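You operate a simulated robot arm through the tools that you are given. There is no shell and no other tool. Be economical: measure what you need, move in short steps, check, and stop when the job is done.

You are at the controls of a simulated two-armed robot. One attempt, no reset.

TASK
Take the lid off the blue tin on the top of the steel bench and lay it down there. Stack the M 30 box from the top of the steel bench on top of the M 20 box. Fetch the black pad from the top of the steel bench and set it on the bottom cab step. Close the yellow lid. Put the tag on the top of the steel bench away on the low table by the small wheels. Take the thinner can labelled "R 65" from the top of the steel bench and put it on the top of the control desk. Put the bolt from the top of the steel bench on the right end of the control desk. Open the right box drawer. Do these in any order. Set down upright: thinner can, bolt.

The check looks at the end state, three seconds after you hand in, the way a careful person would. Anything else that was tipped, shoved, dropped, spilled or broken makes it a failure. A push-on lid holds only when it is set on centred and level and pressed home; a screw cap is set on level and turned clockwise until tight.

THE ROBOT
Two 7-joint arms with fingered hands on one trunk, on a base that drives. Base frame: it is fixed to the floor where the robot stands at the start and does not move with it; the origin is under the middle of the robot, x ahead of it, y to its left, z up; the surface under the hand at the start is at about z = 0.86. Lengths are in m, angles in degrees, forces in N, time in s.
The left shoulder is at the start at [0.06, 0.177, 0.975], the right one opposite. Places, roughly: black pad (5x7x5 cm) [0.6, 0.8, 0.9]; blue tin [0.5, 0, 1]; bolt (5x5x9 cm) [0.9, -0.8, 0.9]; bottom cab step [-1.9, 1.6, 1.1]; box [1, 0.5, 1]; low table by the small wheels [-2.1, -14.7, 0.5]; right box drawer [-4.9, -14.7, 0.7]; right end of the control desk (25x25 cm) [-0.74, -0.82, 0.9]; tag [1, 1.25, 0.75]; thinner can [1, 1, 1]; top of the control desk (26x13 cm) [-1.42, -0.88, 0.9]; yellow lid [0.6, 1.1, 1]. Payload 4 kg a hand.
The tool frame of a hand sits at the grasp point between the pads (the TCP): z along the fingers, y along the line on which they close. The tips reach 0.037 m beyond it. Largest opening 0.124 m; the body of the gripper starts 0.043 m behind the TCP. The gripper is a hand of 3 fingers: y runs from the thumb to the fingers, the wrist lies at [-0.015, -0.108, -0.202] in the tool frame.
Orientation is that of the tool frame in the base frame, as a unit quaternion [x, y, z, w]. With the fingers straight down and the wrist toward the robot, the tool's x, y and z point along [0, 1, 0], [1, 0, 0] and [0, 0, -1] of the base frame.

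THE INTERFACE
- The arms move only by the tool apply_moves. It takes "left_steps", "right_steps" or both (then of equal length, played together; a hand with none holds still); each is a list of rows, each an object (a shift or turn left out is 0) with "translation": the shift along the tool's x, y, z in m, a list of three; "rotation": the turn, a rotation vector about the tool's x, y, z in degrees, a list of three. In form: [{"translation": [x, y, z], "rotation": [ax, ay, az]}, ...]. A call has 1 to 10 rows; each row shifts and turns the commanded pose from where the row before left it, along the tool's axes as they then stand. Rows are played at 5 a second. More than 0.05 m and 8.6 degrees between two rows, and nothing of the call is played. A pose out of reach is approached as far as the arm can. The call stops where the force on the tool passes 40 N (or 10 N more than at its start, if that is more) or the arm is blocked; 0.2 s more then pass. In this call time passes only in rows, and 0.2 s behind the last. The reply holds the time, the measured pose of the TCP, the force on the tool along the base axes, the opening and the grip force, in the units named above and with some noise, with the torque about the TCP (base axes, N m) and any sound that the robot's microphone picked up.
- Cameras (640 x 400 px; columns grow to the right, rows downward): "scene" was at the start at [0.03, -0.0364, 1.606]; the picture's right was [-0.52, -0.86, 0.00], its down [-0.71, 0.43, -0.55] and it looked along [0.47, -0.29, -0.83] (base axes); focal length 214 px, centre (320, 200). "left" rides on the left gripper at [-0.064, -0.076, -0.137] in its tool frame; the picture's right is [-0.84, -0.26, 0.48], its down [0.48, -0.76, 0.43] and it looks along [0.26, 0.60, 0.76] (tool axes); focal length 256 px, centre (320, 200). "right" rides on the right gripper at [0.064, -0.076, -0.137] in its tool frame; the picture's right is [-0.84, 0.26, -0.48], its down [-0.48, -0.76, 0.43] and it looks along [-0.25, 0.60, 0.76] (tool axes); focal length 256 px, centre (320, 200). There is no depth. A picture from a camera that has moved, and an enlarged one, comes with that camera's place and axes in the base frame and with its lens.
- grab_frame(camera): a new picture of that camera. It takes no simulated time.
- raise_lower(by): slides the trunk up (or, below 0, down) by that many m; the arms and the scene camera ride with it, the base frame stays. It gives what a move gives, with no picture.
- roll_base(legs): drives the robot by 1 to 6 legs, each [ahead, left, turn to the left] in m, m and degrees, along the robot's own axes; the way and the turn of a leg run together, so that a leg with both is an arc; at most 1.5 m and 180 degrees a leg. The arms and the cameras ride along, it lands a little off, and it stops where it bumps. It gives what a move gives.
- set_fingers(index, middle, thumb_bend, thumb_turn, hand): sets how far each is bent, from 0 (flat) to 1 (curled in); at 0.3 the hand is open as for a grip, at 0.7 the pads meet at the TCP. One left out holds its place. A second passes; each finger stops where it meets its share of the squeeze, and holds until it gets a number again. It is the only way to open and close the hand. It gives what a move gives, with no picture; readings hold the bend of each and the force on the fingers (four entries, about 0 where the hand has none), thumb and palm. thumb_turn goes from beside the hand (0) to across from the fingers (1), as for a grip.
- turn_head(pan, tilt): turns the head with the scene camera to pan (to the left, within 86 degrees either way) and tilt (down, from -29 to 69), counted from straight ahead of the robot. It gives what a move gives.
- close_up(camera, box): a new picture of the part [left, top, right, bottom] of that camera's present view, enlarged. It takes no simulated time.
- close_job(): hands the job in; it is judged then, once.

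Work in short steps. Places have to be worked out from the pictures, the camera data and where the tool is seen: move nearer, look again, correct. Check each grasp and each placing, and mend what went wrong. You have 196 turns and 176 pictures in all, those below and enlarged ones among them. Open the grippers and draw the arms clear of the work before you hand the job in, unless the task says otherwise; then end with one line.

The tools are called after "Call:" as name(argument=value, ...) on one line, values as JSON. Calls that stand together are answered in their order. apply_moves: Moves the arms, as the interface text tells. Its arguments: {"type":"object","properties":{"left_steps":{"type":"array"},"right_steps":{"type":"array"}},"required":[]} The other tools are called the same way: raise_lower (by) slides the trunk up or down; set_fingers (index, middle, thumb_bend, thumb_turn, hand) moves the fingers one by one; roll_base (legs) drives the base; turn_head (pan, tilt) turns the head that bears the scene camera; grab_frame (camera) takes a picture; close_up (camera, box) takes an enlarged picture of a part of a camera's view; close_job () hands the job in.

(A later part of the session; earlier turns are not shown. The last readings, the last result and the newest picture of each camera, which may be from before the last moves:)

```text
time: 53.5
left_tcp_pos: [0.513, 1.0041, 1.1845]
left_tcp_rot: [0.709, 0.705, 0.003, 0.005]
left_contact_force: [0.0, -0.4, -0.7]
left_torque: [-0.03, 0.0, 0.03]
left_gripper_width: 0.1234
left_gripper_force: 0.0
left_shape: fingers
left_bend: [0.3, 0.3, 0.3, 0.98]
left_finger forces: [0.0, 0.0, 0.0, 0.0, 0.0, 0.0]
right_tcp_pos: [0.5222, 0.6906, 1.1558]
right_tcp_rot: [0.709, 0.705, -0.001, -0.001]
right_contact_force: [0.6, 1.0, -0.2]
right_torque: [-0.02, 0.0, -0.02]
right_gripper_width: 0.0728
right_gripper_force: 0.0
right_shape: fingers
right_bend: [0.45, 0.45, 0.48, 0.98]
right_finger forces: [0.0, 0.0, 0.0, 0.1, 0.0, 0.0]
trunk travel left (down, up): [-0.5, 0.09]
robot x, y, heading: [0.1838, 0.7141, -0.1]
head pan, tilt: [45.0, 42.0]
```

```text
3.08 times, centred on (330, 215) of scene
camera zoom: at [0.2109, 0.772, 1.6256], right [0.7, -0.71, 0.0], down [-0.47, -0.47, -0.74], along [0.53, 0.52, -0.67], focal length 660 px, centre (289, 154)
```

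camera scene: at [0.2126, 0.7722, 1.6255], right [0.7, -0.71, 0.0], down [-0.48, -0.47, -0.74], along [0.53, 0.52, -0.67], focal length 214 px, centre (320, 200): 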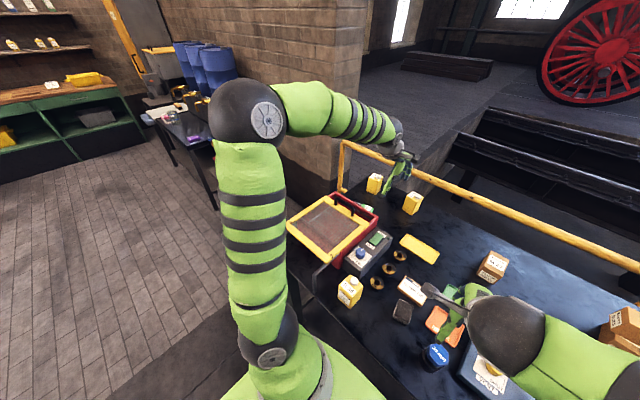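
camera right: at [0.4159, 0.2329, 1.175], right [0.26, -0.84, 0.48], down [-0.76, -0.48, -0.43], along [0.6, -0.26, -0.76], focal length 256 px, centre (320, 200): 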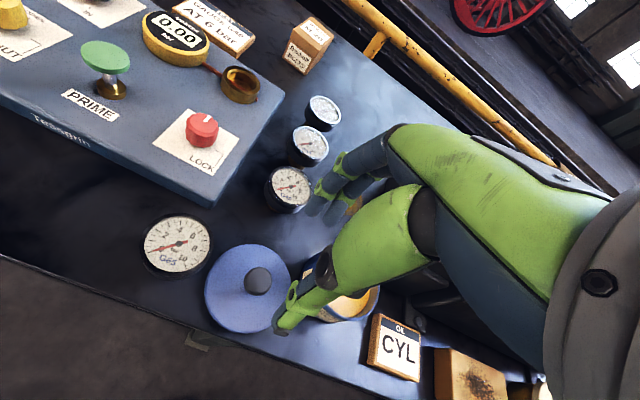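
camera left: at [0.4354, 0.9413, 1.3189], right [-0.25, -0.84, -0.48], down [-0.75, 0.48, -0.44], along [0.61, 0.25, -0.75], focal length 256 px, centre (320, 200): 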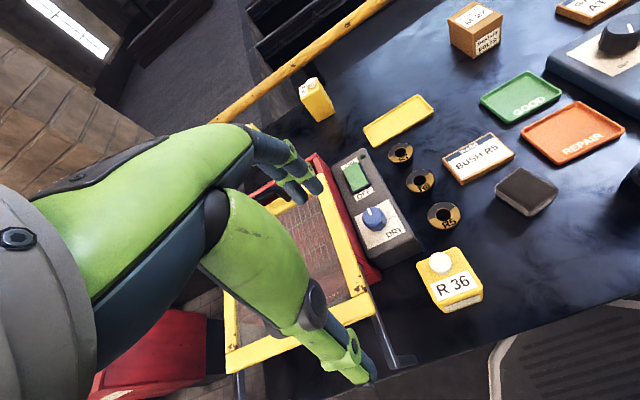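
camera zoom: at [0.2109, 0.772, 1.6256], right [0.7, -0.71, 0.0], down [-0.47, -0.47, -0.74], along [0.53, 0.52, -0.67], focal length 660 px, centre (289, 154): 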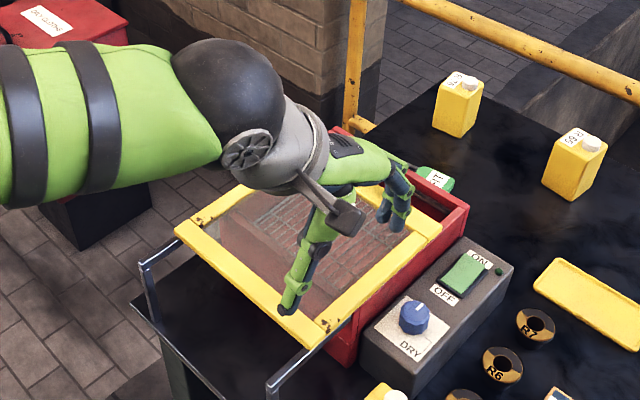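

Now clear: a sliding lid with a bracket handle, about 6 cm short of closed toward +x. Handle is near (0.755, 1.165, 1.0). I move the left hand over the handle.

Call:
apply_moves(left_steps=[{"translation": [0.027, 0.0403, 0]}, {"translation": [0.027, 0.0403, 0]}, {"translation": [0.027, 0.0403, 0]}, {"translation": [0.027, 0.0403, 0]}, {"translation": [0.027, 0.0403, 0]}, {"translation": [0.027, 0.0403, 0]}, {"translation": [0, 0, 0.04]}, {"translation": [0, 0, 0.03]}])

Call:
grab_frame(camera="left")

Call:
close_up(camera="scene", box=[260, 150, 420, 250])

```text
time: 55.3
left_tcp_pos: [0.7584, 1.1681, 1.1135]
left_tcp_rot: [0.708, 0.706, 0.002, 0.005]
left_contact_force: [-0.2, -0.3, -0.6]
left_torque: [0.03, 0.01, 0.0]
left_gripper_width: 0.1232
left_gripper_force: 0.1
left_shape: fingers
left_bend: [0.3, 0.3, 0.3, 0.98]
left_finger forces: [0.1, 0.1, 0.1, 0.0, 0.0, 0.0]
right_tcp_pos: [0.5232, 0.691, 1.1537]
right_tcp_rot: [0.709, 0.705, -0.001, 0.0]
right_contact_force: [-0.3, 0.2, -0.6]
right_torque: [-0.03, 0.0, 0.0]
right_gripper_width: 0.0732
right_gripper_force: 0.1
right_shape: fingers
right_bend: [0.45, 0.45, 0.48, 0.98]
right_finger forces: [0.1, 0.0, 0.1, 0.1, 0.1, 0.0]
trunk travel left (down, up): [-0.5, 0.09]
robot x, y, heading: [0.1856, 0.7106, -0.2]
head pan, tilt: [45.0, 42.0]
```

```text
122 pictures are left
camera left: at [0.6807, 1.1052, 1.2481], right [-0.25, -0.84, -0.48], down [-0.76, 0.48, -0.44], along [0.6, 0.25, -0.76], focal length 256 px, centre (320, 200)
```

left: 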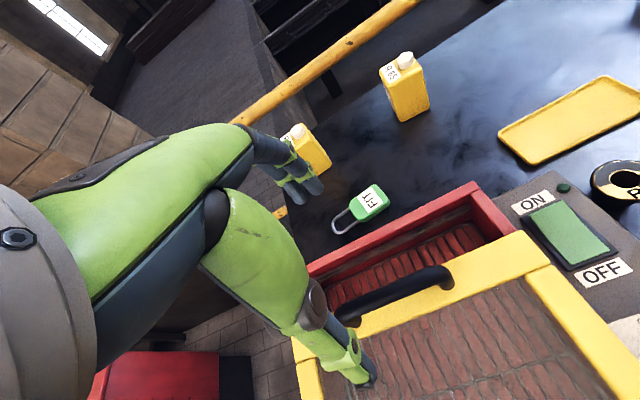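

```text
4.00 times, centred on (340, 200) of scene
camera zoom: at [0.213, 0.7725, 1.6255], right [0.7, -0.71, 0.0], down [-0.47, -0.47, -0.74], along [0.53, 0.52, -0.67], focal length 858 px, centre (240, 200)
```

zoom: 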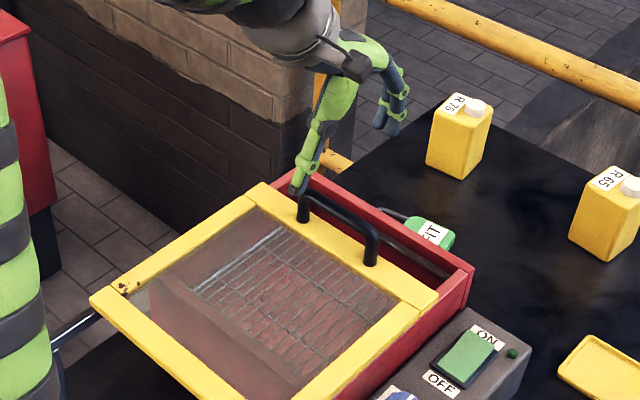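

Tag is at about (0.921, 1.143). Handle refines to about (0.732, 1.143, top 1.036). I shift and lower to just above, then check.

Call:
apply_moves(left_steps=[{"translation": [-0.025, -0.026, 0]}, {"translation": [0, 0, 0.035]}])

Call:
grab_frame(camera="left")

Call:
close_up(camera="scene", box=[280, 150, 380, 212])

```text
time: 55.9
left_tcp_pos: [0.7307, 1.1415, 1.0808]
left_tcp_rot: [0.707, 0.707, 0.002, 0.005]
left_contact_force: [0.5, 0.1, -0.2]
left_torque: [0.02, 0.01, 0.03]
left_gripper_width: 0.1233
left_gripper_force: 0.1
left_shape: fingers
left_bend: [0.3, 0.3, 0.3, 0.98]
left_finger forces: [0.0, 0.1, 0.1, 0.1, 0.1, 0.0]
right_tcp_pos: [0.5246, 0.6914, 1.1542]
right_tcp_rot: [0.709, 0.705, 0.0, -0.001]
right_contact_force: [-0.1, 0.1, -0.3]
right_torque: [-0.02, 0.06, 0.02]
right_gripper_width: 0.0727
right_gripper_force: 0.1
right_shape: fingers
right_bend: [0.45, 0.45, 0.48, 0.98]
right_finger forces: [0.0, 0.0, 0.0, 0.0, 0.1, 0.1]
trunk travel left (down, up): [-0.5, 0.09]
robot x, y, heading: [0.1799, 0.7107, -0.0]
head pan, tilt: [45.0, 42.0]
```

```text
120 pictures are left
camera left: at [0.6537, 1.0793, 1.216], right [-0.25, -0.84, -0.48], down [-0.76, 0.48, -0.44], along [0.6, 0.25, -0.76], focal length 256 px, centre (320, 200)
```

left: 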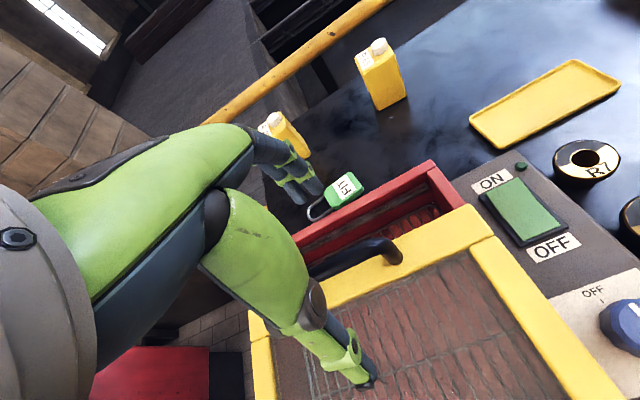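

```text
6.40 times, centred on (330, 181) of scene
camera zoom: at [0.2139, 0.7729, 1.6255], right [0.7, -0.71, 0.0], down [-0.48, -0.47, -0.74], along [0.53, 0.52, -0.67], focal length 1373 px, centre (256, 322)
```

zoom: 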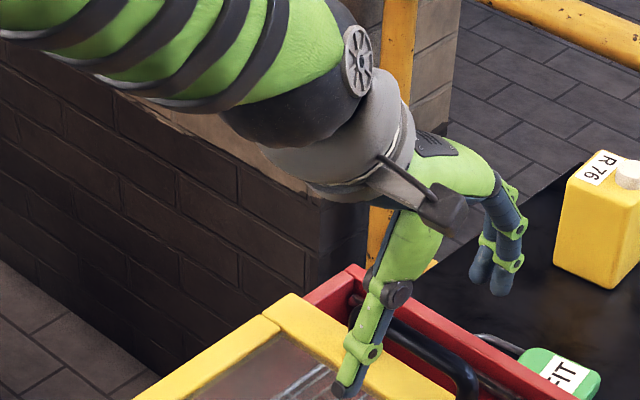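

The handle bar lies between thumb and fingers. Lower 3 cm and close on it gently.

Call:
apply_moves(left_steps=[{"translation": [0, 0, 0.02]}, {"translation": [0, 0, 0.01]}])

Call:
set_fingers(hand="left", index=0.62, middle=0.62, thumb_bend=0.62)

Call:
grab_frame(camera="left")

```text
time: 56.5
left_tcp_pos: [0.7314, 1.1418, 1.0523]
left_tcp_rot: [0.708, 0.706, 0.002, 0.005]
left_contact_force: [0.1, 0.0, -0.6]
left_torque: [-0.02, 0.01, -0.03]
left_gripper_width: 0.1233
left_gripper_force: 0.1
left_shape: fingers
left_bend: [0.3, 0.3, 0.3, 0.98]
left_finger forces: [0.0, 0.0, 0.1, 0.0, 0.1, 0.0]
right_tcp_pos: [0.5224, 0.6909, 1.1546]
right_tcp_rot: [0.709, 0.705, 0.0, 0.0]
right_contact_force: [0.3, 0.1, 0.3]
right_torque: [0.02, 0.02, -0.03]
right_gripper_width: 0.0732
right_gripper_force: 0.1
right_shape: fingers
right_bend: [0.45, 0.45, 0.48, 0.98]
right_finger forces: [0.0, 0.0, 0.0, 0.1, 0.1, 0.0]
trunk travel left (down, up): [-0.5, 0.09]
robot x, y, heading: [0.184, 0.7139, -0.1]
head pan, tilt: [45.0, 42.0]
```

```text
time: 57.5
left_tcp_pos: [0.7314, 1.142, 1.0529]
left_tcp_rot: [0.707, 0.707, 0.001, 0.004]
left_contact_force: [-1.1, -0.2, -0.4]
left_torque: [0.01, 0.0, 0.02]
left_gripper_width: 0.0262
left_gripper_force: 0.7
left_shape: fingers
left_bend: [0.62, 0.62, 0.62, 0.98]
left_finger forces: [0.0, 0.0, 0.0, 0.0, 0.7, 0.0]
right_tcp_pos: [0.5228, 0.6903, 1.1541]
right_tcp_rot: [0.709, 0.706, 0.0, 0.0]
right_contact_force: [0.2, 0.2, -0.3]
right_torque: [-0.01, 0.01, -0.02]
right_gripper_width: 0.0733
right_gripper_force: 0.0
right_shape: fingers
right_bend: [0.45, 0.45, 0.48, 0.98]
right_finger forces: [0.0, 0.0, 0.0, 0.0, 0.0, 0.1]
trunk travel left (down, up): [-0.5, 0.09]
robot x, y, heading: [0.181, 0.7111, -0.2]
head pan, tilt: [45.0, 42.0]
```

```text
118 pictures are left
camera left: at [0.6543, 1.0793, 1.1869], right [-0.25, -0.84, -0.48], down [-0.75, 0.48, -0.44], along [0.6, 0.25, -0.76], focal length 256 px, centre (320, 200)
```

left: 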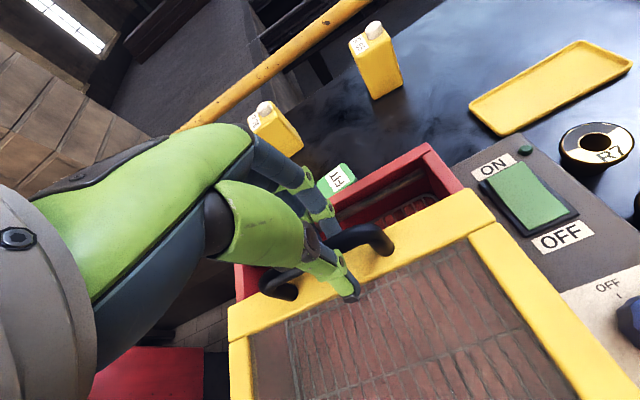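

Fingers straddle the handle, thumb just touching. I push +x in small steps.

Call:
apply_moves(left_steps=[{"translation": [0, 0.01, 0]}, {"translation": [0, 0.015, 0]}, {"translation": [0, 0.015, 0]}, {"translation": [0, 0.015, 0]}])

Call:
close_up(camera="scene", box=[270, 160, 400, 245])

Call:
grab_frame(camera="left")

```text
time: 58.5
left_tcp_pos: [0.789, 1.1406, 1.0521]
left_tcp_rot: [0.707, 0.707, 0.002, 0.004]
left_contact_force: [-0.2, 0.6, -0.4]
left_torque: [0.02, -0.04, -0.03]
left_gripper_width: 0.0259
left_gripper_force: 0.3
left_shape: fingers
left_bend: [0.62, 0.62, 0.62, 0.98]
left_finger forces: [0.0, 0.0, 0.0, 0.0, 0.6, 0.0]
right_tcp_pos: [0.5233, 0.6922, 1.1548]
right_tcp_rot: [0.709, 0.706, -0.001, -0.001]
right_contact_force: [-1.0, 0.9, 0.4]
right_torque: [0.03, -0.02, 0.0]
right_gripper_width: 0.0732
right_gripper_force: 0.1
right_shape: fingers
right_bend: [0.45, 0.45, 0.48, 0.98]
right_finger forces: [0.0, 0.0, 0.0, 0.0, 0.1, 0.0]
trunk travel left (down, up): [-0.5, 0.09]
robot x, y, heading: [0.1821, 0.7143, -0.2]
head pan, tilt: [45.0, 42.0]
```

```text
4.71 times, centred on (335, 202) of scene
camera zoom: at [0.2128, 0.7722, 1.6255], right [0.7, -0.71, 0.0], down [-0.47, -0.47, -0.74], along [0.53, 0.52, -0.67], focal length 1009 px, centre (249, 188)
```

zoom: 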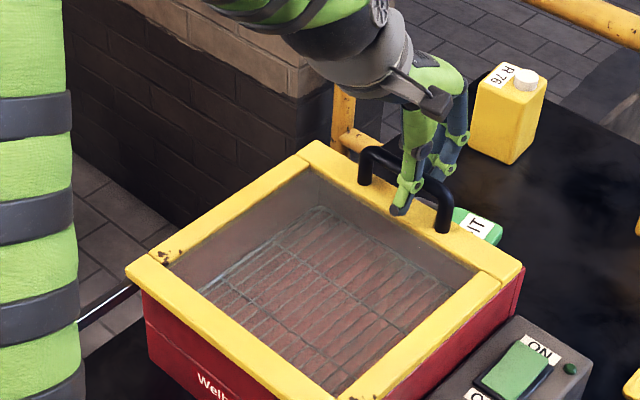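

```text
116 pictures are left
camera left: at [0.7111, 1.079, 1.1867], right [-0.25, -0.84, -0.48], down [-0.76, 0.48, -0.44], along [0.6, 0.25, -0.76], focal length 256 px, centre (320, 200)
```

left: 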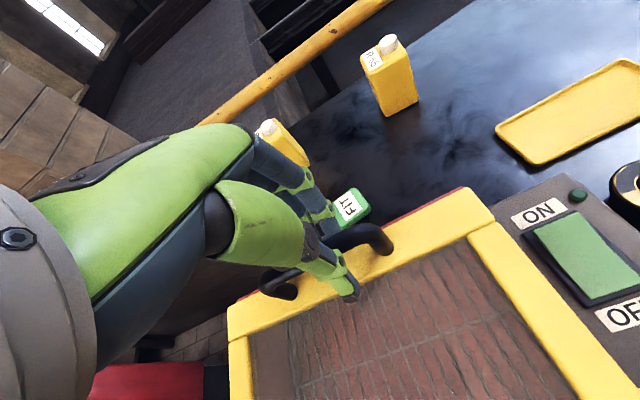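

Nearly closed; a thin red strip remains. Push on until it stops.

Call:
apply_moves(left_steps=[{"translation": [0, 0.005, 0]}, {"translation": [0, 0.005, 0]}, {"translation": [0, 0.005, 0]}, {"translation": [0, 0.004, 0]}])

Call:
grab_frame(camera="left")

```text
time: 59.5
left_tcp_pos: [0.8057, 1.1421, 1.0546]
left_tcp_rot: [0.708, 0.706, 0.002, 0.005]
left_contact_force: [-5.9, -1.1, -0.5]
left_torque: [0.01, 0.07, -0.07]
left_gripper_width: 0.0306
left_gripper_force: 2.9
left_shape: fingers
left_bend: [0.62, 0.62, 0.61, 0.97]
left_finger forces: [0.1, 0.0, 0.1, 0.0, 5.7, 0.0]
right_tcp_pos: [0.5217, 0.6916, 1.1547]
right_tcp_rot: [0.709, 0.706, 0.0, 0.0]
right_contact_force: [-0.5, -0.2, 0.8]
right_torque: [0.01, 0.03, 0.0]
right_gripper_width: 0.0733
right_gripper_force: 0.1
right_shape: fingers
right_bend: [0.45, 0.45, 0.48, 0.98]
right_finger forces: [0.0, 0.0, 0.1, 0.1, 0.0, 0.0]
trunk travel left (down, up): [-0.5, 0.09]
robot x, y, heading: [0.1879, 0.7074, -0.4]
head pan, tilt: [45.0, 42.0]
```

```text
115 pictures are left
camera left: at [0.7282, 1.0798, 1.1884], right [-0.25, -0.84, -0.48], down [-0.76, 0.48, -0.44], along [0.6, 0.25, -0.76], focal length 256 px, centre (320, 200)
```

left: 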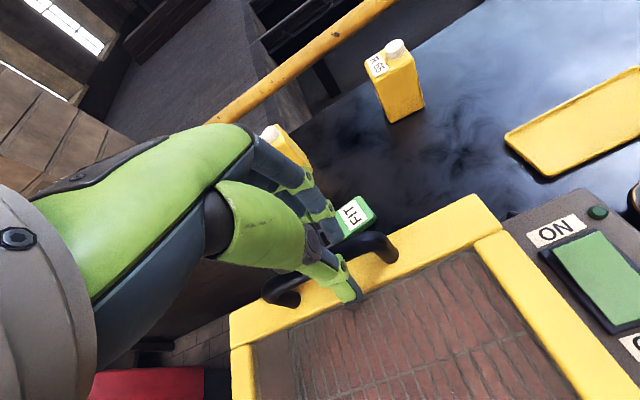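

Stopped at 6 N: closed. I release, rise and move over the tag to look.

Call:
set_fingers(hand="left", index=0.45, middle=0.45, thumb_bend=0.45)

Call:
apply_moves(left_steps=[{"translation": [0, -0.005, -0.03]}, {"translation": [0, 0, -0.045]}, {"translation": [0, 0.0, -0.045]}, {"translation": [0, 0.03, 0]}, {"translation": [0, 0.03, 0]}])

Call:
grab_frame(camera="left")

Call:
close_up(camera="scene", box=[270, 150, 430, 250])

```text
time: 60.5
left_tcp_pos: [0.8062, 1.1415, 1.0533]
left_tcp_rot: [0.708, 0.706, 0.002, 0.005]
left_contact_force: [-0.2, -0.5, 0.3]
left_torque: [0.01, -0.01, -0.04]
left_gripper_width: 0.0774
left_gripper_force: 0.0
left_shape: fingers
left_bend: [0.45, 0.45, 0.45, 0.97]
left_finger forces: [0.1, 0.1, 0.1, 0.0, 0.1, 0.0]
right_tcp_pos: [0.5223, 0.6908, 1.1545]
right_tcp_rot: [0.709, 0.705, 0.0, 0.0]
right_contact_force: [0.1, 0.1, -0.5]
right_torque: [0.03, 0.0, 0.01]
right_gripper_width: 0.073
right_gripper_force: 0.1
right_shape: fingers
right_bend: [0.45, 0.45, 0.48, 0.98]
right_finger forces: [0.0, 0.1, 0.0, 0.1, 0.0, 0.0]
trunk travel left (down, up): [-0.5, 0.09]
robot x, y, heading: [0.1843, 0.7132, -0.2]
head pan, tilt: [45.0, 42.0]
```

```text
time: 61.7
left_tcp_pos: [0.8578, 1.1411, 1.1734]
left_tcp_rot: [0.707, 0.707, 0.002, 0.005]
left_contact_force: [-0.6, 0.0, 0.2]
left_torque: [0.02, 0.0, -0.01]
left_gripper_width: 0.0775
left_gripper_force: 0.1
left_shape: fingers
left_bend: [0.45, 0.45, 0.45, 0.97]
left_finger forces: [0.0, 0.0, 0.0, 0.1, 0.0, 0.0]
right_tcp_pos: [0.5238, 0.6911, 1.155]
right_tcp_rot: [0.709, 0.705, -0.001, -0.001]
right_contact_force: [0.1, -0.5, 0.1]
right_torque: [0.03, -0.01, 0.01]
right_gripper_width: 0.0731
right_gripper_force: 0.0
right_shape: fingers
right_bend: [0.45, 0.45, 0.48, 0.98]
right_finger forces: [0.0, 0.0, 0.1, 0.1, 0.1, 0.0]
trunk travel left (down, up): [-0.5, 0.09]
robot x, y, heading: [0.1824, 0.7127, -0.4]
head pan, tilt: [45.0, 42.0]
```

```text
114 pictures are left
camera left: at [0.782, 1.0794, 1.309], right [-0.25, -0.84, -0.48], down [-0.76, 0.48, -0.44], along [0.6, 0.25, -0.76], focal length 256 px, centre (320, 200)
```

left: 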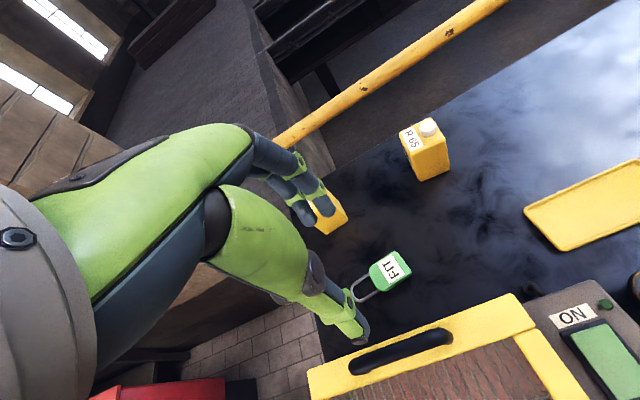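

```text
4.00 times, centred on (350, 200) of scene
camera zoom: at [0.213, 0.7721, 1.6256], right [0.7, -0.71, 0.0], down [-0.47, -0.47, -0.74], along [0.53, 0.52, -0.67], focal length 858 px, centre (200, 200)
```

zoom: 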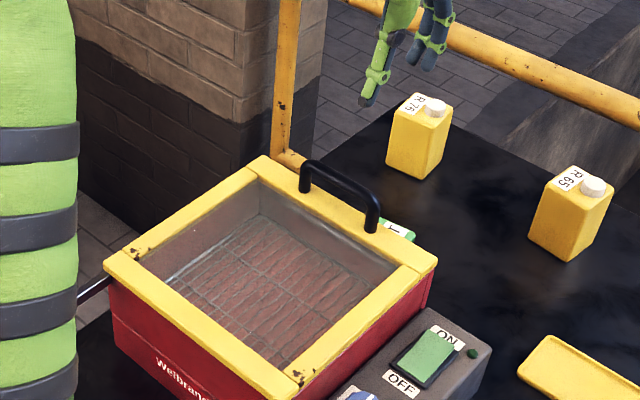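

Lid fully closed. The tag will go in a later trip; first the R 65 can with the left hand. Moving over it to look.

Call:
set_fingers(hand="left", index=0.3, middle=0.3, thumb_bend=0.3)

Call:
apply_moves(left_steps=[{"translation": [-0.031, 0.036, 0]}, {"translation": [-0.031, 0.036, 0]}, {"translation": [-0.031, 0.036, 0]}, {"translation": [-0.031, 0.036, 0]}, {"translation": [-0.031, 0.036, 0]}])

Call:
grab_frame(camera="left")

Call:
close_up(camera="scene", box=[360, 150, 460, 212])

```text
time: 62.7
left_tcp_pos: [0.858, 1.1423, 1.1742]
left_tcp_rot: [0.708, 0.706, 0.002, 0.004]
left_contact_force: [-0.7, 0.0, 0.2]
left_torque: [0.01, 0.04, 0.0]
left_gripper_width: 0.1234
left_gripper_force: 0.1
left_shape: fingers
left_bend: [0.3, 0.3, 0.3, 0.97]
left_finger forces: [0.0, 0.1, 0.0, 0.1, 0.1, 0.0]
right_tcp_pos: [0.5228, 0.6904, 1.1547]
right_tcp_rot: [0.71, 0.705, 0.0, 0.0]
right_contact_force: [-0.3, -0.4, -0.1]
right_torque: [-0.02, 0.04, 0.01]
right_gripper_width: 0.0729
right_gripper_force: 0.0
right_shape: fingers
right_bend: [0.45, 0.45, 0.48, 0.98]
right_finger forces: [0.1, 0.1, 0.0, 0.0, 0.1, 0.0]
trunk travel left (down, up): [-0.5, 0.09]
robot x, y, heading: [0.1838, 0.7109, -0.1]
head pan, tilt: [45.0, 42.0]
```

```text
time: 63.9
left_tcp_pos: [1.0413, 0.9885, 1.1763]
left_tcp_rot: [0.708, 0.706, 0.003, 0.004]
left_contact_force: [0.4, -0.4, 0.5]
left_torque: [-0.01, 0.02, -0.05]
left_gripper_width: 0.1234
left_gripper_force: 0.1
left_shape: fingers
left_bend: [0.3, 0.3, 0.3, 0.98]
left_finger forces: [0.0, 0.2, 0.0, 0.0, 0.0, 0.0]
right_tcp_pos: [0.5231, 0.6907, 1.1543]
right_tcp_rot: [0.709, 0.706, -0.001, -0.001]
right_contact_force: [1.1, 0.1, 0.2]
right_torque: [-0.01, -0.01, 0.0]
right_gripper_width: 0.073
right_gripper_force: 0.0
right_shape: fingers
right_bend: [0.45, 0.45, 0.48, 0.98]
right_finger forces: [0.0, 0.0, 0.0, 0.1, 0.0, 0.0]
trunk travel left (down, up): [-0.5, 0.09]
robot x, y, heading: [0.1799, 0.7139, -0.2]
head pan, tilt: [45.0, 42.0]
```

```text
112 pictures are left
camera left: at [0.9641, 0.9243, 1.3106], right [-0.25, -0.84, -0.48], down [-0.76, 0.48, -0.44], along [0.6, 0.25, -0.76], focal length 256 px, centre (320, 200)
```

left: 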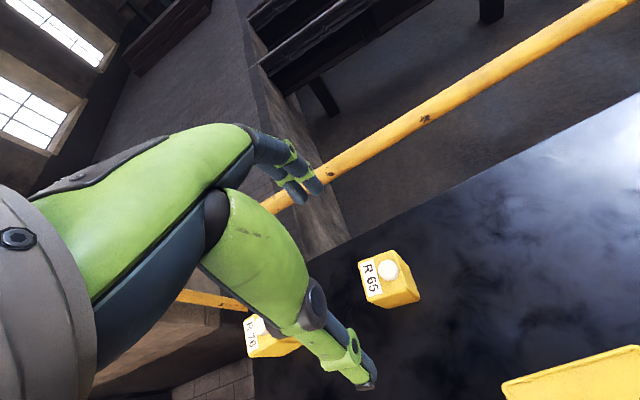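

```text
6.40 times, centred on (410, 181) of scene
camera zoom: at [0.2138, 0.7715, 1.6256], right [0.7, -0.71, 0.0], down [-0.48, -0.47, -0.74], along [0.53, 0.52, -0.67], focal length 1373 px, centre (-256, 322)
```

zoom: 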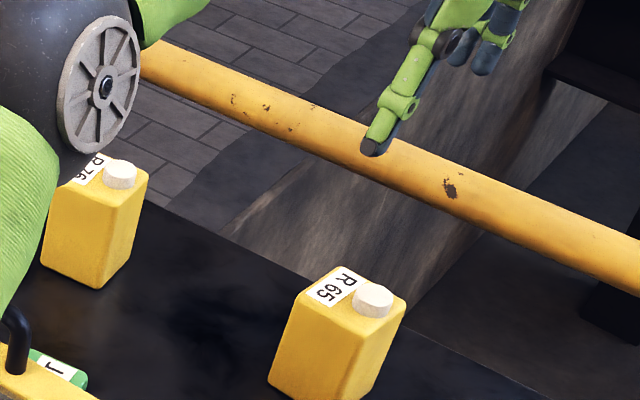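

Can top centre triangulates to (1.076, 0.990, 0.95), cap about 0.97. I descend over it to check clearance.

Call:
apply_moves(left_steps=[{"translation": [0.002, 0.035, 0]}, {"translation": [0, 0, 0.045]}, {"translation": [0, 0, 0.045]}, {"translation": [0, 0, 0.045]}])

Call:
grab_frame(camera="left")

Call:
close_up(camera="scene", box=[380, 165, 460, 215])

```text
time: 64.9
left_tcp_pos: [1.076, 0.9894, 1.0403]
left_tcp_rot: [0.707, 0.707, 0.002, 0.005]
left_contact_force: [-0.5, 0.6, 0.4]
left_torque: [0.02, 0.0, 0.0]
left_gripper_width: 0.1234
left_gripper_force: 0.0
left_shape: fingers
left_bend: [0.3, 0.3, 0.3, 0.98]
left_finger forces: [0.1, 0.0, 0.1, 0.0, 0.0, 0.0]
right_tcp_pos: [0.523, 0.6907, 1.1539]
right_tcp_rot: [0.708, 0.706, 0.0, -0.001]
right_contact_force: [-1.0, 0.2, 0.2]
right_torque: [-0.01, 0.03, -0.02]
right_gripper_width: 0.0731
right_gripper_force: 0.0
right_shape: fingers
right_bend: [0.45, 0.45, 0.48, 0.98]
right_finger forces: [0.0, 0.0, 0.0, 0.0, 0.1, 0.1]
trunk travel left (down, up): [-0.5, 0.09]
robot x, y, heading: [0.1839, 0.7123, 0.1]
head pan, tilt: [45.0, 42.0]
```

```text
110 pictures are left
camera left: at [0.9988, 0.9266, 1.1754], right [-0.25, -0.84, -0.48], down [-0.75, 0.48, -0.44], along [0.61, 0.25, -0.76], focal length 256 px, centre (320, 200)
```

left: 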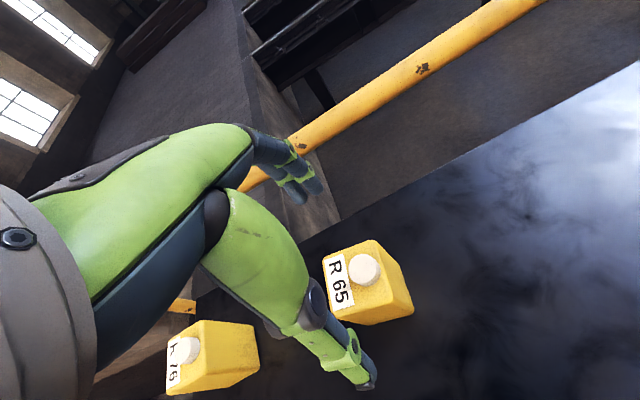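

```text
8.00 times, centred on (420, 190) of scene
camera zoom: at [0.2129, 0.7722, 1.6256], right [0.7, -0.71, 0.0], down [-0.47, -0.47, -0.74], along [0.53, 0.52, -0.67], focal length 1716 px, centre (-480, 280)
```

zoom: 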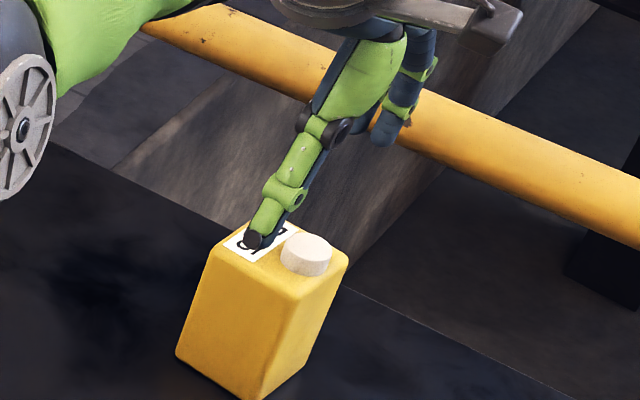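

Well centred. Descend to z≈0.937 and close.

Call:
apply_moves(left_steps=[{"translation": [0.002, 0, 0.04]}, {"translation": [0, 0, 0.04]}, {"translation": [0, 0, 0.023]}])

Call:
set_fingers(hand="left", index=0.65, middle=0.65, thumb_bend=0.65)

Call:
grab_frame(camera="left")

```text
time: 65.7
left_tcp_pos: [1.075, 0.9901, 0.9383]
left_tcp_rot: [0.708, 0.706, 0.002, 0.005]
left_contact_force: [0.1, 0.2, -0.1]
left_torque: [-0.01, 0.03, 0.02]
left_gripper_width: 0.1231
left_gripper_force: 0.0
left_shape: fingers
left_bend: [0.3, 0.3, 0.3, 0.98]
left_finger forces: [0.1, 0.0, 0.0, 0.0, 0.1, 0.0]
right_tcp_pos: [0.5231, 0.6924, 1.1538]
right_tcp_rot: [0.709, 0.705, 0.0, 0.0]
right_contact_force: [-0.4, -0.5, -0.6]
right_torque: [-0.02, -0.03, -0.01]
right_gripper_width: 0.0731
right_gripper_force: 0.0
right_shape: fingers
right_bend: [0.45, 0.45, 0.48, 0.98]
right_finger forces: [0.0, 0.0, 0.0, 0.0, 0.1, 0.1]
trunk travel left (down, up): [-0.5, 0.09]
robot x, y, heading: [0.1827, 0.7104, -0.6]
head pan, tilt: [45.0, 42.0]
```

```text
time: 66.7
left_tcp_pos: [1.0748, 0.9907, 0.9413]
left_tcp_rot: [0.707, 0.707, 0.004, 0.007]
left_contact_force: [-0.1, 1.6, 15.0]
left_torque: [0.04, -0.65, -0.01]
left_gripper_width: 0.0663
left_gripper_force: 33.2
left_shape: fingers
left_bend: [0.48, 0.49, 0.57, 0.97]
left_finger forces: [17.9, 14.4, 0.0, 0.0, 34.1, 0.1]
right_tcp_pos: [0.5217, 0.6894, 1.1557]
right_tcp_rot: [0.709, 0.705, 0.0, 0.0]
right_contact_force: [0.6, 1.0, -0.1]
right_torque: [0.01, 0.02, 0.01]
right_gripper_width: 0.0731
right_gripper_force: 0.1
right_shape: fingers
right_bend: [0.45, 0.45, 0.48, 0.98]
right_finger forces: [0.0, 0.0, 0.0, 0.0, 0.1, 0.1]
trunk travel left (down, up): [-0.5, 0.09]
robot x, y, heading: [0.1825, 0.7116, -0.3]
head pan, tilt: [45.0, 42.0]
```

```text
108 pictures are left
camera left: at [0.9972, 0.9285, 1.076], right [-0.25, -0.84, -0.48], down [-0.75, 0.48, -0.45], along [0.61, 0.25, -0.75], focal length 256 px, centre (320, 200)
```

left: 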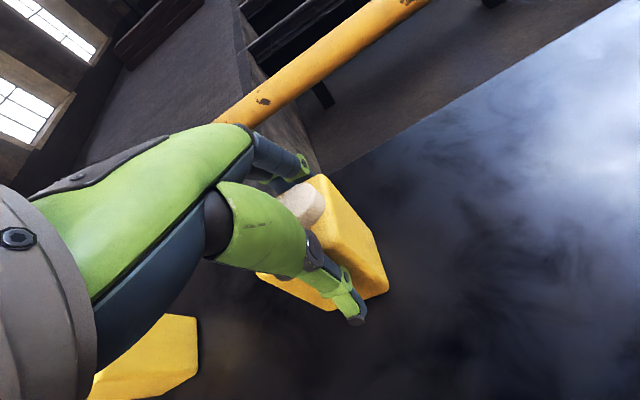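

Can gripped at 33 N. I lift it high and retract, then back the base off so the right hand can reach the pad at about (0.603, 0.77).

Call:
apply_moves(left_steps=[{"translation": [0, 0, -0.02]}, {"translation": [0, 0, -0.045]}, {"translation": [0, 0, -0.045]}, {"translation": [0, 0, -0.045]}, {"translation": [0, 0, -0.045]}, {"translation": [0, -0.045, -0.02]}, {"translation": [0, -0.05, 0]}, {"translation": [0, -0.05, 0]}, {"translation": [0, -0.05, 0]}])

Call:
roll_base(legs=[[-0.24, 0.1, 0]])

Call:
turn_head(pan=0, tilt=50)

Call:
grab_frame(camera="scene")

Call:
grab_frame(camera="right")

```text
time: 68.7
left_tcp_pos: [0.8764, 0.9895, 1.1561]
left_tcp_rot: [0.708, 0.706, 0.002, 0.005]
left_contact_force: [0.3, -0.5, -3.0]
left_torque: [0.01, 0.05, -0.05]
left_gripper_width: 0.0654
left_gripper_force: 29.9
left_shape: fingers
left_bend: [0.48, 0.49, 0.57, 0.96]
left_finger forces: [17.6, 12.8, 0.1, 0.0, 30.1, 0.1]
right_tcp_pos: [0.5224, 0.6903, 1.1545]
right_tcp_rot: [0.709, 0.705, 0.0, 0.0]
right_contact_force: [-0.2, 0.2, -0.5]
right_torque: [0.01, -0.01, 0.04]
right_gripper_width: 0.0732
right_gripper_force: 0.0
right_shape: fingers
right_bend: [0.45, 0.45, 0.48, 0.98]
right_finger forces: [0.1, 0.0, 0.1, 0.0, 0.0, 0.1]
trunk travel left (down, up): [-0.5, 0.09]
robot x, y, heading: [0.1801, 0.7141, -0.3]
head pan, tilt: [45.0, 42.0]
```

```text
time: 70.6
left_tcp_pos: [0.6327, 1.09, 1.1555]
left_tcp_rot: [0.706, 0.708, 0.003, 0.004]
left_contact_force: [-0.1, 0.6, -2.4]
left_torque: [-0.03, 0.04, -0.04]
left_gripper_width: 0.0655
left_gripper_force: 30.2
left_shape: fingers
left_bend: [0.48, 0.49, 0.57, 0.96]
left_finger forces: [17.5, 12.7, 0.0, 0.0, 30.0, 0.0]
right_tcp_pos: [0.2794, 0.792, 1.1555]
right_tcp_rot: [0.708, 0.706, 0.0, 0.0]
right_contact_force: [0.4, -0.2, 0.3]
right_torque: [-0.05, 0.0, 0.02]
right_gripper_width: 0.0734
right_gripper_force: 0.1
right_shape: fingers
right_bend: [0.45, 0.45, 0.48, 0.98]
right_finger forces: [0.0, 0.0, 0.0, 0.0, 0.0, 0.1]
trunk travel left (down, up): [-0.5, 0.09]
robot x, y, heading: [-0.0619, 0.8157, 0.1]
head pan, tilt: [45.0, 42.0]
```

```text
time: 71.7
left_tcp_pos: [0.6327, 1.0905, 1.1549]
left_tcp_rot: [0.706, 0.708, 0.002, 0.004]
left_contact_force: [0.7, -0.9, -3.8]
left_torque: [-0.01, 0.05, -0.04]
left_gripper_width: 0.0656
left_gripper_force: 29.8
left_shape: fingers
left_bend: [0.48, 0.49, 0.57, 0.96]
left_finger forces: [17.6, 12.8, 0.0, 0.0, 30.2, 0.0]
right_tcp_pos: [0.2791, 0.7914, 1.1534]
right_tcp_rot: [0.708, 0.706, 0.0, 0.0]
right_contact_force: [-0.1, 0.0, 0.6]
right_torque: [0.0, -0.02, 0.04]
right_gripper_width: 0.073
right_gripper_force: 0.0
right_shape: fingers
right_bend: [0.45, 0.45, 0.48, 0.98]
right_finger forces: [0.0, 0.0, 0.1, 0.0, 0.0, 0.0]
trunk travel left (down, up): [-0.5, 0.09]
robot x, y, heading: [-0.0583, 0.8138, -0.1]
head pan, tilt: [0.0, 50.0]
```

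```text
107 pictures are left
camera scene: at [-0.0129, 0.8127, 1.6143], right [0.0, -1.0, 0.0], down [-0.77, 0.0, -0.64], along [0.64, 0.0, -0.77], focal length 214 px, centre (320, 200)
```

scene: 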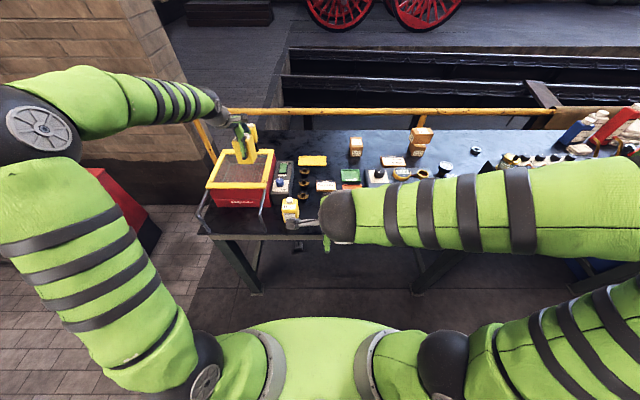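

```text
106 pictures are left
camera right: at [0.2032, 0.8544, 1.2914], right [0.25, -0.84, 0.48], down [-0.76, -0.48, -0.43], along [0.6, -0.26, -0.76], focal length 256 px, centre (320, 200)
```

right: 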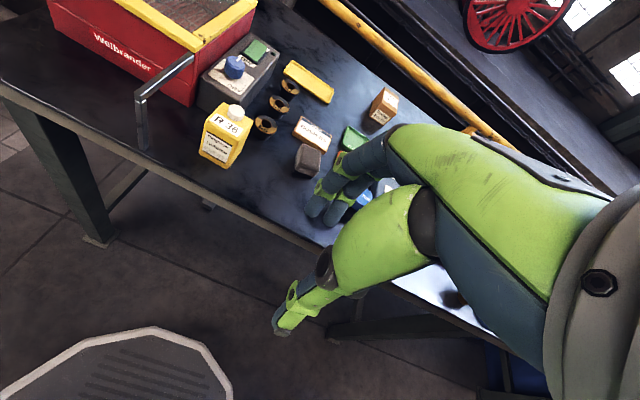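

Pad at (0.605, 0.774). Move the right hand above it, open, and look.

Call:
set_fingers(hand="right", index=0.3, middle=0.3, thumb_bend=0.3)

Call:
apply_moves(right_steps=[{"translation": [-0.003, 0.049, 0]}, {"translation": [-0.003, 0.049, 0]}, {"translation": [-0.003, 0.049, 0]}, {"translation": [-0.003, 0.049, 0]}, {"translation": [-0.003, 0.049, 0]}, {"translation": [-0.003, 0.049, 0]}, {"translation": [0, 0.02, 0.04]}, {"translation": [0, 0, 0.04]}])

Call:
grab_frame(camera="right")

Call:
close_up(camera="scene", box=[260, 150, 420, 250])

```text
time: 72.7
left_tcp_pos: [0.6332, 1.0913, 1.154]
left_tcp_rot: [0.707, 0.708, 0.002, 0.004]
left_contact_force: [-0.9, -0.4, -2.9]
left_torque: [0.02, 0.04, -0.02]
left_gripper_width: 0.0653
left_gripper_force: 29.7
left_shape: fingers
left_bend: [0.48, 0.49, 0.57, 0.96]
left_finger forces: [17.7, 12.8, 0.0, 0.0, 30.1, 0.1]
right_tcp_pos: [0.2788, 0.7914, 1.1541]
right_tcp_rot: [0.708, 0.706, -0.001, -0.001]
right_contact_force: [0.3, 0.3, 0.5]
right_torque: [-0.02, -0.04, 0.01]
right_gripper_width: 0.1234
right_gripper_force: 0.1
right_shape: fingers
right_bend: [0.3, 0.3, 0.3, 0.98]
right_finger forces: [0.0, 0.0, 0.0, 0.0, 0.0, 0.0]
trunk travel left (down, up): [-0.5, 0.09]
robot x, y, heading: [-0.0602, 0.8131, -0.0]
head pan, tilt: [0.0, 50.0]
```

```text
time: 74.5
left_tcp_pos: [0.633, 1.0905, 1.1553]
left_tcp_rot: [0.707, 0.708, 0.002, 0.004]
left_contact_force: [0.3, 0.6, -2.5]
left_torque: [-0.02, 0.05, 0.03]
left_gripper_width: 0.0655
left_gripper_force: 30.4
left_shape: fingers
left_bend: [0.48, 0.49, 0.57, 0.96]
left_finger forces: [17.5, 12.5, 0.0, 0.0, 29.8, 0.0]
right_tcp_pos: [0.5967, 0.774, 1.0728]
right_tcp_rot: [0.707, 0.707, -0.001, 0.0]
right_contact_force: [0.4, -0.2, 0.0]
right_torque: [0.02, -0.02, -0.01]
right_gripper_width: 0.1232
right_gripper_force: 0.1
right_shape: fingers
right_bend: [0.3, 0.3, 0.3, 0.98]
right_finger forces: [0.0, 0.1, 0.1, 0.0, 0.0, 0.0]
trunk travel left (down, up): [-0.5, 0.09]
robot x, y, heading: [-0.0582, 0.8163, -0.1]
head pan, tilt: [0.0, 50.0]
```

```text
105 pictures are left
camera right: at [0.5199, 0.8368, 1.2106], right [0.26, -0.84, 0.48], down [-0.76, -0.48, -0.43], along [0.6, -0.26, -0.76], focal length 256 px, centre (320, 200)
```

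right: 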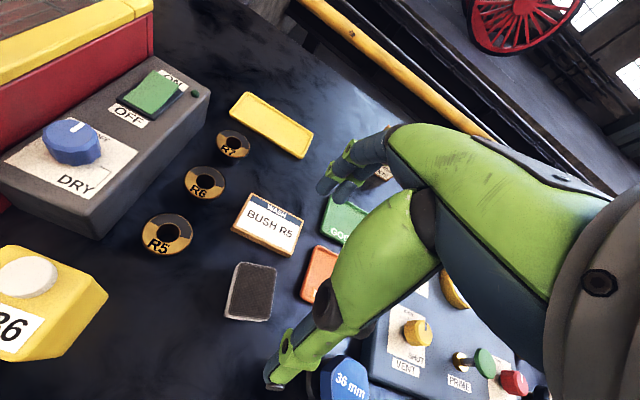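

```text
4.00 times, centred on (340, 200) of scene
camera zoom: at [-0.0126, 0.8131, 1.6143], right [0.0, -1.0, 0.0], down [-0.77, 0.0, -0.64], along [0.64, 0.0, -0.77], focal length 858 px, centre (240, 200)
```

zoom: 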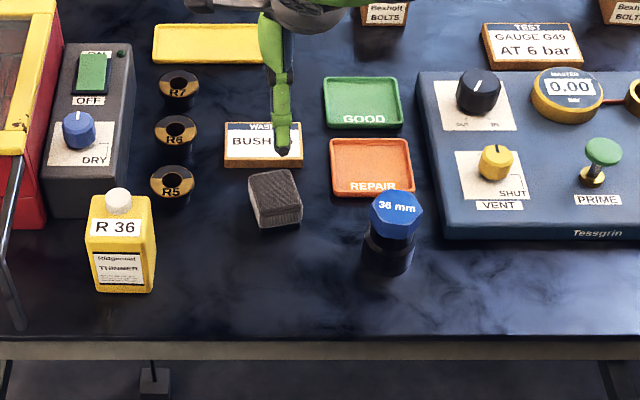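

Pad centre (0.599, 0.775), yaw ≈ +10°, with the BUSH sign close behind, so I narrow the opening to ~9 cm, rotate and descend.

Call:
set_fingers(hand="right", index=0.41, middle=0.41, thumb_bend=0.41)

Call:
apply_moves(right_steps=[{"translation": [0.001, 0.002, 0.03], "rotation": [0, 0, -8]}, {"translation": [0, 0, 0.04], "rotation": [0, 0, -2]}, {"translation": [0, 0, 0.04]}])

Call:
grab_frame(camera="right")

Call:
close_up(camera="scene", box=[290, 160, 370, 210])

```text
time: 75.5
left_tcp_pos: [0.6336, 1.0908, 1.155]
left_tcp_rot: [0.706, 0.708, 0.002, 0.004]
left_contact_force: [0.4, 0.4, -3.3]
left_torque: [0.01, 0.04, -0.01]
left_gripper_width: 0.0658
left_gripper_force: 30.1
left_shape: fingers
left_bend: [0.48, 0.49, 0.57, 0.96]
left_finger forces: [17.5, 12.6, 0.0, 0.1, 29.9, 0.0]
right_tcp_pos: [0.5965, 0.7728, 1.0742]
right_tcp_rot: [0.709, 0.706, -0.001, -0.001]
right_contact_force: [-0.3, 0.9, 0.0]
right_torque: [-0.03, -0.03, 0.0]
right_gripper_width: 0.0905
right_gripper_force: 0.1
right_shape: fingers
right_bend: [0.41, 0.41, 0.41, 0.98]
right_finger forces: [0.0, 0.0, 0.0, 0.0, 0.0, 0.0]
trunk travel left (down, up): [-0.5, 0.09]
robot x, y, heading: [-0.0607, 0.8131, 0.2]
head pan, tilt: [0.0, 50.0]
```

```text
time: 76.3
left_tcp_pos: [0.6323, 1.0924, 1.1546]
left_tcp_rot: [0.706, 0.708, 0.003, 0.004]
left_contact_force: [0.3, 0.3, -2.3]
left_torque: [-0.02, 0.03, -0.02]
left_gripper_width: 0.0653
left_gripper_force: 30.0
left_shape: fingers
left_bend: [0.48, 0.49, 0.57, 0.96]
left_finger forces: [17.6, 12.6, 0.0, 0.0, 29.8, 0.0]
right_tcp_pos: [0.5942, 0.7733, 0.9642]
right_tcp_rot: [0.644, 0.765, -0.001, -0.001]
right_contact_force: [0.0, -0.4, 0.4]
right_torque: [-0.03, 0.01, -0.02]
right_gripper_width: 0.0904
right_gripper_force: 0.0
right_shape: fingers
right_bend: [0.41, 0.41, 0.41, 0.98]
right_finger forces: [0.1, 0.1, 0.0, 0.0, 0.0, 0.1]
trunk travel left (down, up): [-0.5, 0.09]
robot x, y, heading: [-0.0607, 0.8126, -0.1]
head pan, tilt: [0.0, 50.0]
```

```text
103 pictures are left
camera right: at [0.5072, 0.8222, 1.1017], right [0.4, -0.78, 0.48], down [-0.67, -0.61, -0.43], along [0.63, -0.15, -0.76], focal length 256 px, centre (320, 200)
```

right: 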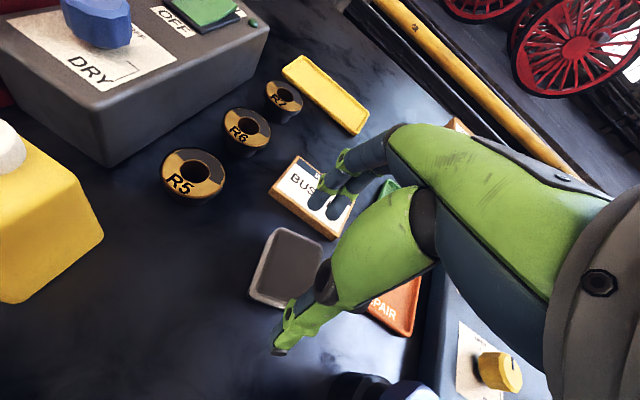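

```text
8.00 times, centred on (330, 185) of scene
camera zoom: at [-0.0125, 0.8137, 1.6143], right [0.0, -1.0, 0.0], down [-0.77, 0.0, -0.64], along [0.64, 0.0, -0.77], focal length 1716 px, centre (240, 320)
```

zoom: 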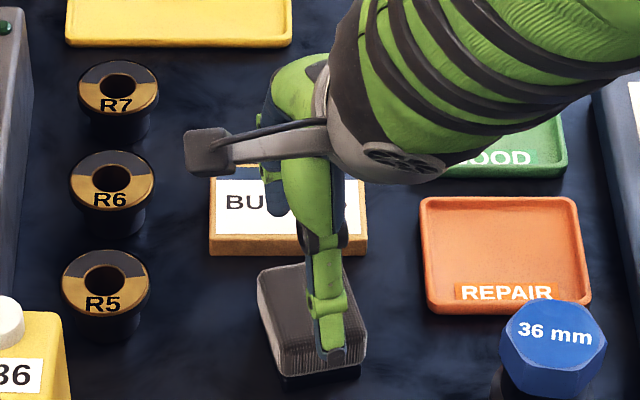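

Aligned within millimetres. Descend to 0.906 and close.

Call:
apply_moves(right_steps=[{"translation": [0.002, 0.004, 0.03]}, {"translation": [0, 0, 0.02]}, {"translation": [0, 0, 0.009]}])

Call:
set_fingers(hand="right", index=0.65, middle=0.65, thumb_bend=0.65)

Call:
apply_moves(right_steps=[{"translation": [0, 0, -0.02]}, {"translation": [0, 0, -0.04]}, {"translation": [0, 0, -0.045]}, {"translation": [0, 0, -0.045]}])

Call:
grab_frame(camera="right")

Call:
close_up(camera="scene", box=[260, 130, 420, 230])

```text
time: 77.1
left_tcp_pos: [0.6333, 1.0912, 1.1541]
left_tcp_rot: [0.706, 0.708, 0.002, 0.004]
left_contact_force: [1.0, -0.1, -2.6]
left_torque: [0.03, 0.03, 0.0]
left_gripper_width: 0.0657
left_gripper_force: 29.6
left_shape: fingers
left_bend: [0.48, 0.49, 0.57, 0.96]
left_finger forces: [17.6, 12.6, 0.0, 0.1, 30.0, 0.1]
right_tcp_pos: [0.5995, 0.7772, 0.9039]
right_tcp_rot: [0.644, 0.765, 0.0, 0.0]
right_contact_force: [-1.5, -0.5, 0.1]
right_torque: [0.01, 0.01, -0.02]
right_gripper_width: 0.0906
right_gripper_force: 0.2
right_shape: fingers
right_bend: [0.41, 0.41, 0.41, 0.98]
right_finger forces: [0.0, 0.0, 0.1, 0.0, 0.0, 0.1]
trunk travel left (down, up): [-0.5, 0.09]
robot x, y, heading: [-0.0613, 0.8125, -0.3]
head pan, tilt: [0.0, 50.0]
```

```text
time: 78.1
left_tcp_pos: [0.6316, 1.0919, 1.156]
left_tcp_rot: [0.706, 0.708, 0.003, 0.005]
left_contact_force: [0.6, 0.0, -2.0]
left_torque: [0.0, 0.03, 0.0]
left_gripper_width: 0.0656
left_gripper_force: 30.0
left_shape: fingers
left_bend: [0.48, 0.49, 0.57, 0.96]
left_finger forces: [17.6, 12.6, 0.0, 0.0, 29.9, 0.0]
right_tcp_pos: [0.5985, 0.7767, 0.9052]
right_tcp_rot: [0.644, 0.765, 0.0, 0.0]
right_contact_force: [-1.3, -4.6, 11.1]
right_torque: [-0.02, -0.39, -0.09]
right_gripper_width: 0.0727
right_gripper_force: 28.4
right_shape: fingers
right_bend: [0.5, 0.51, 0.53, 0.97]
right_finger forces: [15.1, 9.8, 0.1, 0.1, 31.8, 0.0]
trunk travel left (down, up): [-0.5, 0.09]
robot x, y, heading: [-0.0546, 0.813, -0.0]
head pan, tilt: [0.0, 50.0]
```

```text
time: 79.1
left_tcp_pos: [0.6318, 1.0922, 1.1554]
left_tcp_rot: [0.706, 0.708, 0.002, 0.005]
left_contact_force: [0.0, 0.3, -1.4]
left_torque: [-0.03, 0.01, 0.0]
left_gripper_width: 0.0652
left_gripper_force: 30.4
left_shape: fingers
left_bend: [0.48, 0.49, 0.57, 0.96]
left_finger forces: [17.5, 12.5, 0.0, 0.0, 29.9, 0.1]
right_tcp_pos: [0.598, 0.7775, 1.0565]
right_tcp_rot: [0.644, 0.765, -0.001, 0.0]
right_contact_force: [-1.1, -0.5, -1.9]
right_torque: [-0.03, 0.01, 0.01]
right_gripper_width: 0.0713
right_gripper_force: 28.5
right_shape: fingers
right_bend: [0.49, 0.51, 0.54, 0.96]
right_finger forces: [15.2, 13.1, 0.1, 0.0, 28.4, 0.0]
trunk travel left (down, up): [-0.5, 0.09]
robot x, y, heading: [-0.059, 0.8136, -0.0]
head pan, tilt: [0.0, 50.0]
```

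```text
101 pictures are left
camera right: at [0.5119, 0.8254, 1.1931], right [0.4, -0.78, 0.48], down [-0.67, -0.61, -0.43], along [0.63, -0.15, -0.76], focal length 256 px, centre (320, 200)
```

right: 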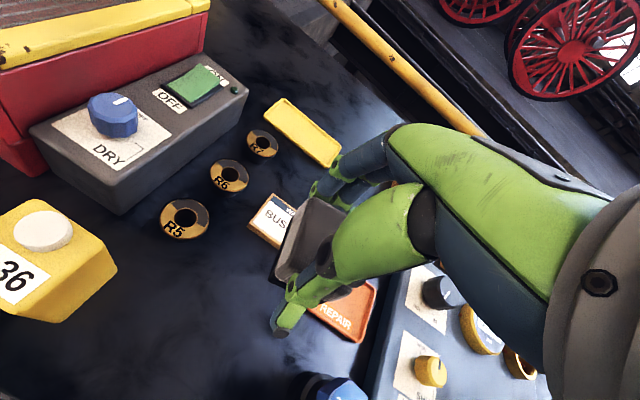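

```text
4.00 times, centred on (340, 180) of scene
camera zoom: at [-0.0133, 0.8125, 1.6143], right [0.0, -1.0, 0.0], down [-0.77, 0.0, -0.64], along [0.64, 0.0, -0.77], focal length 858 px, centre (240, 280)
```

zoom: 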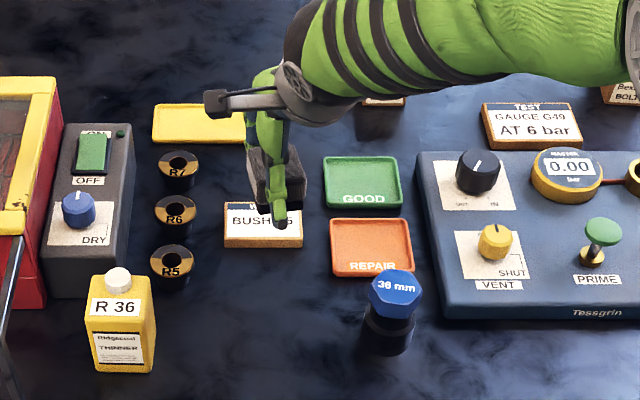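

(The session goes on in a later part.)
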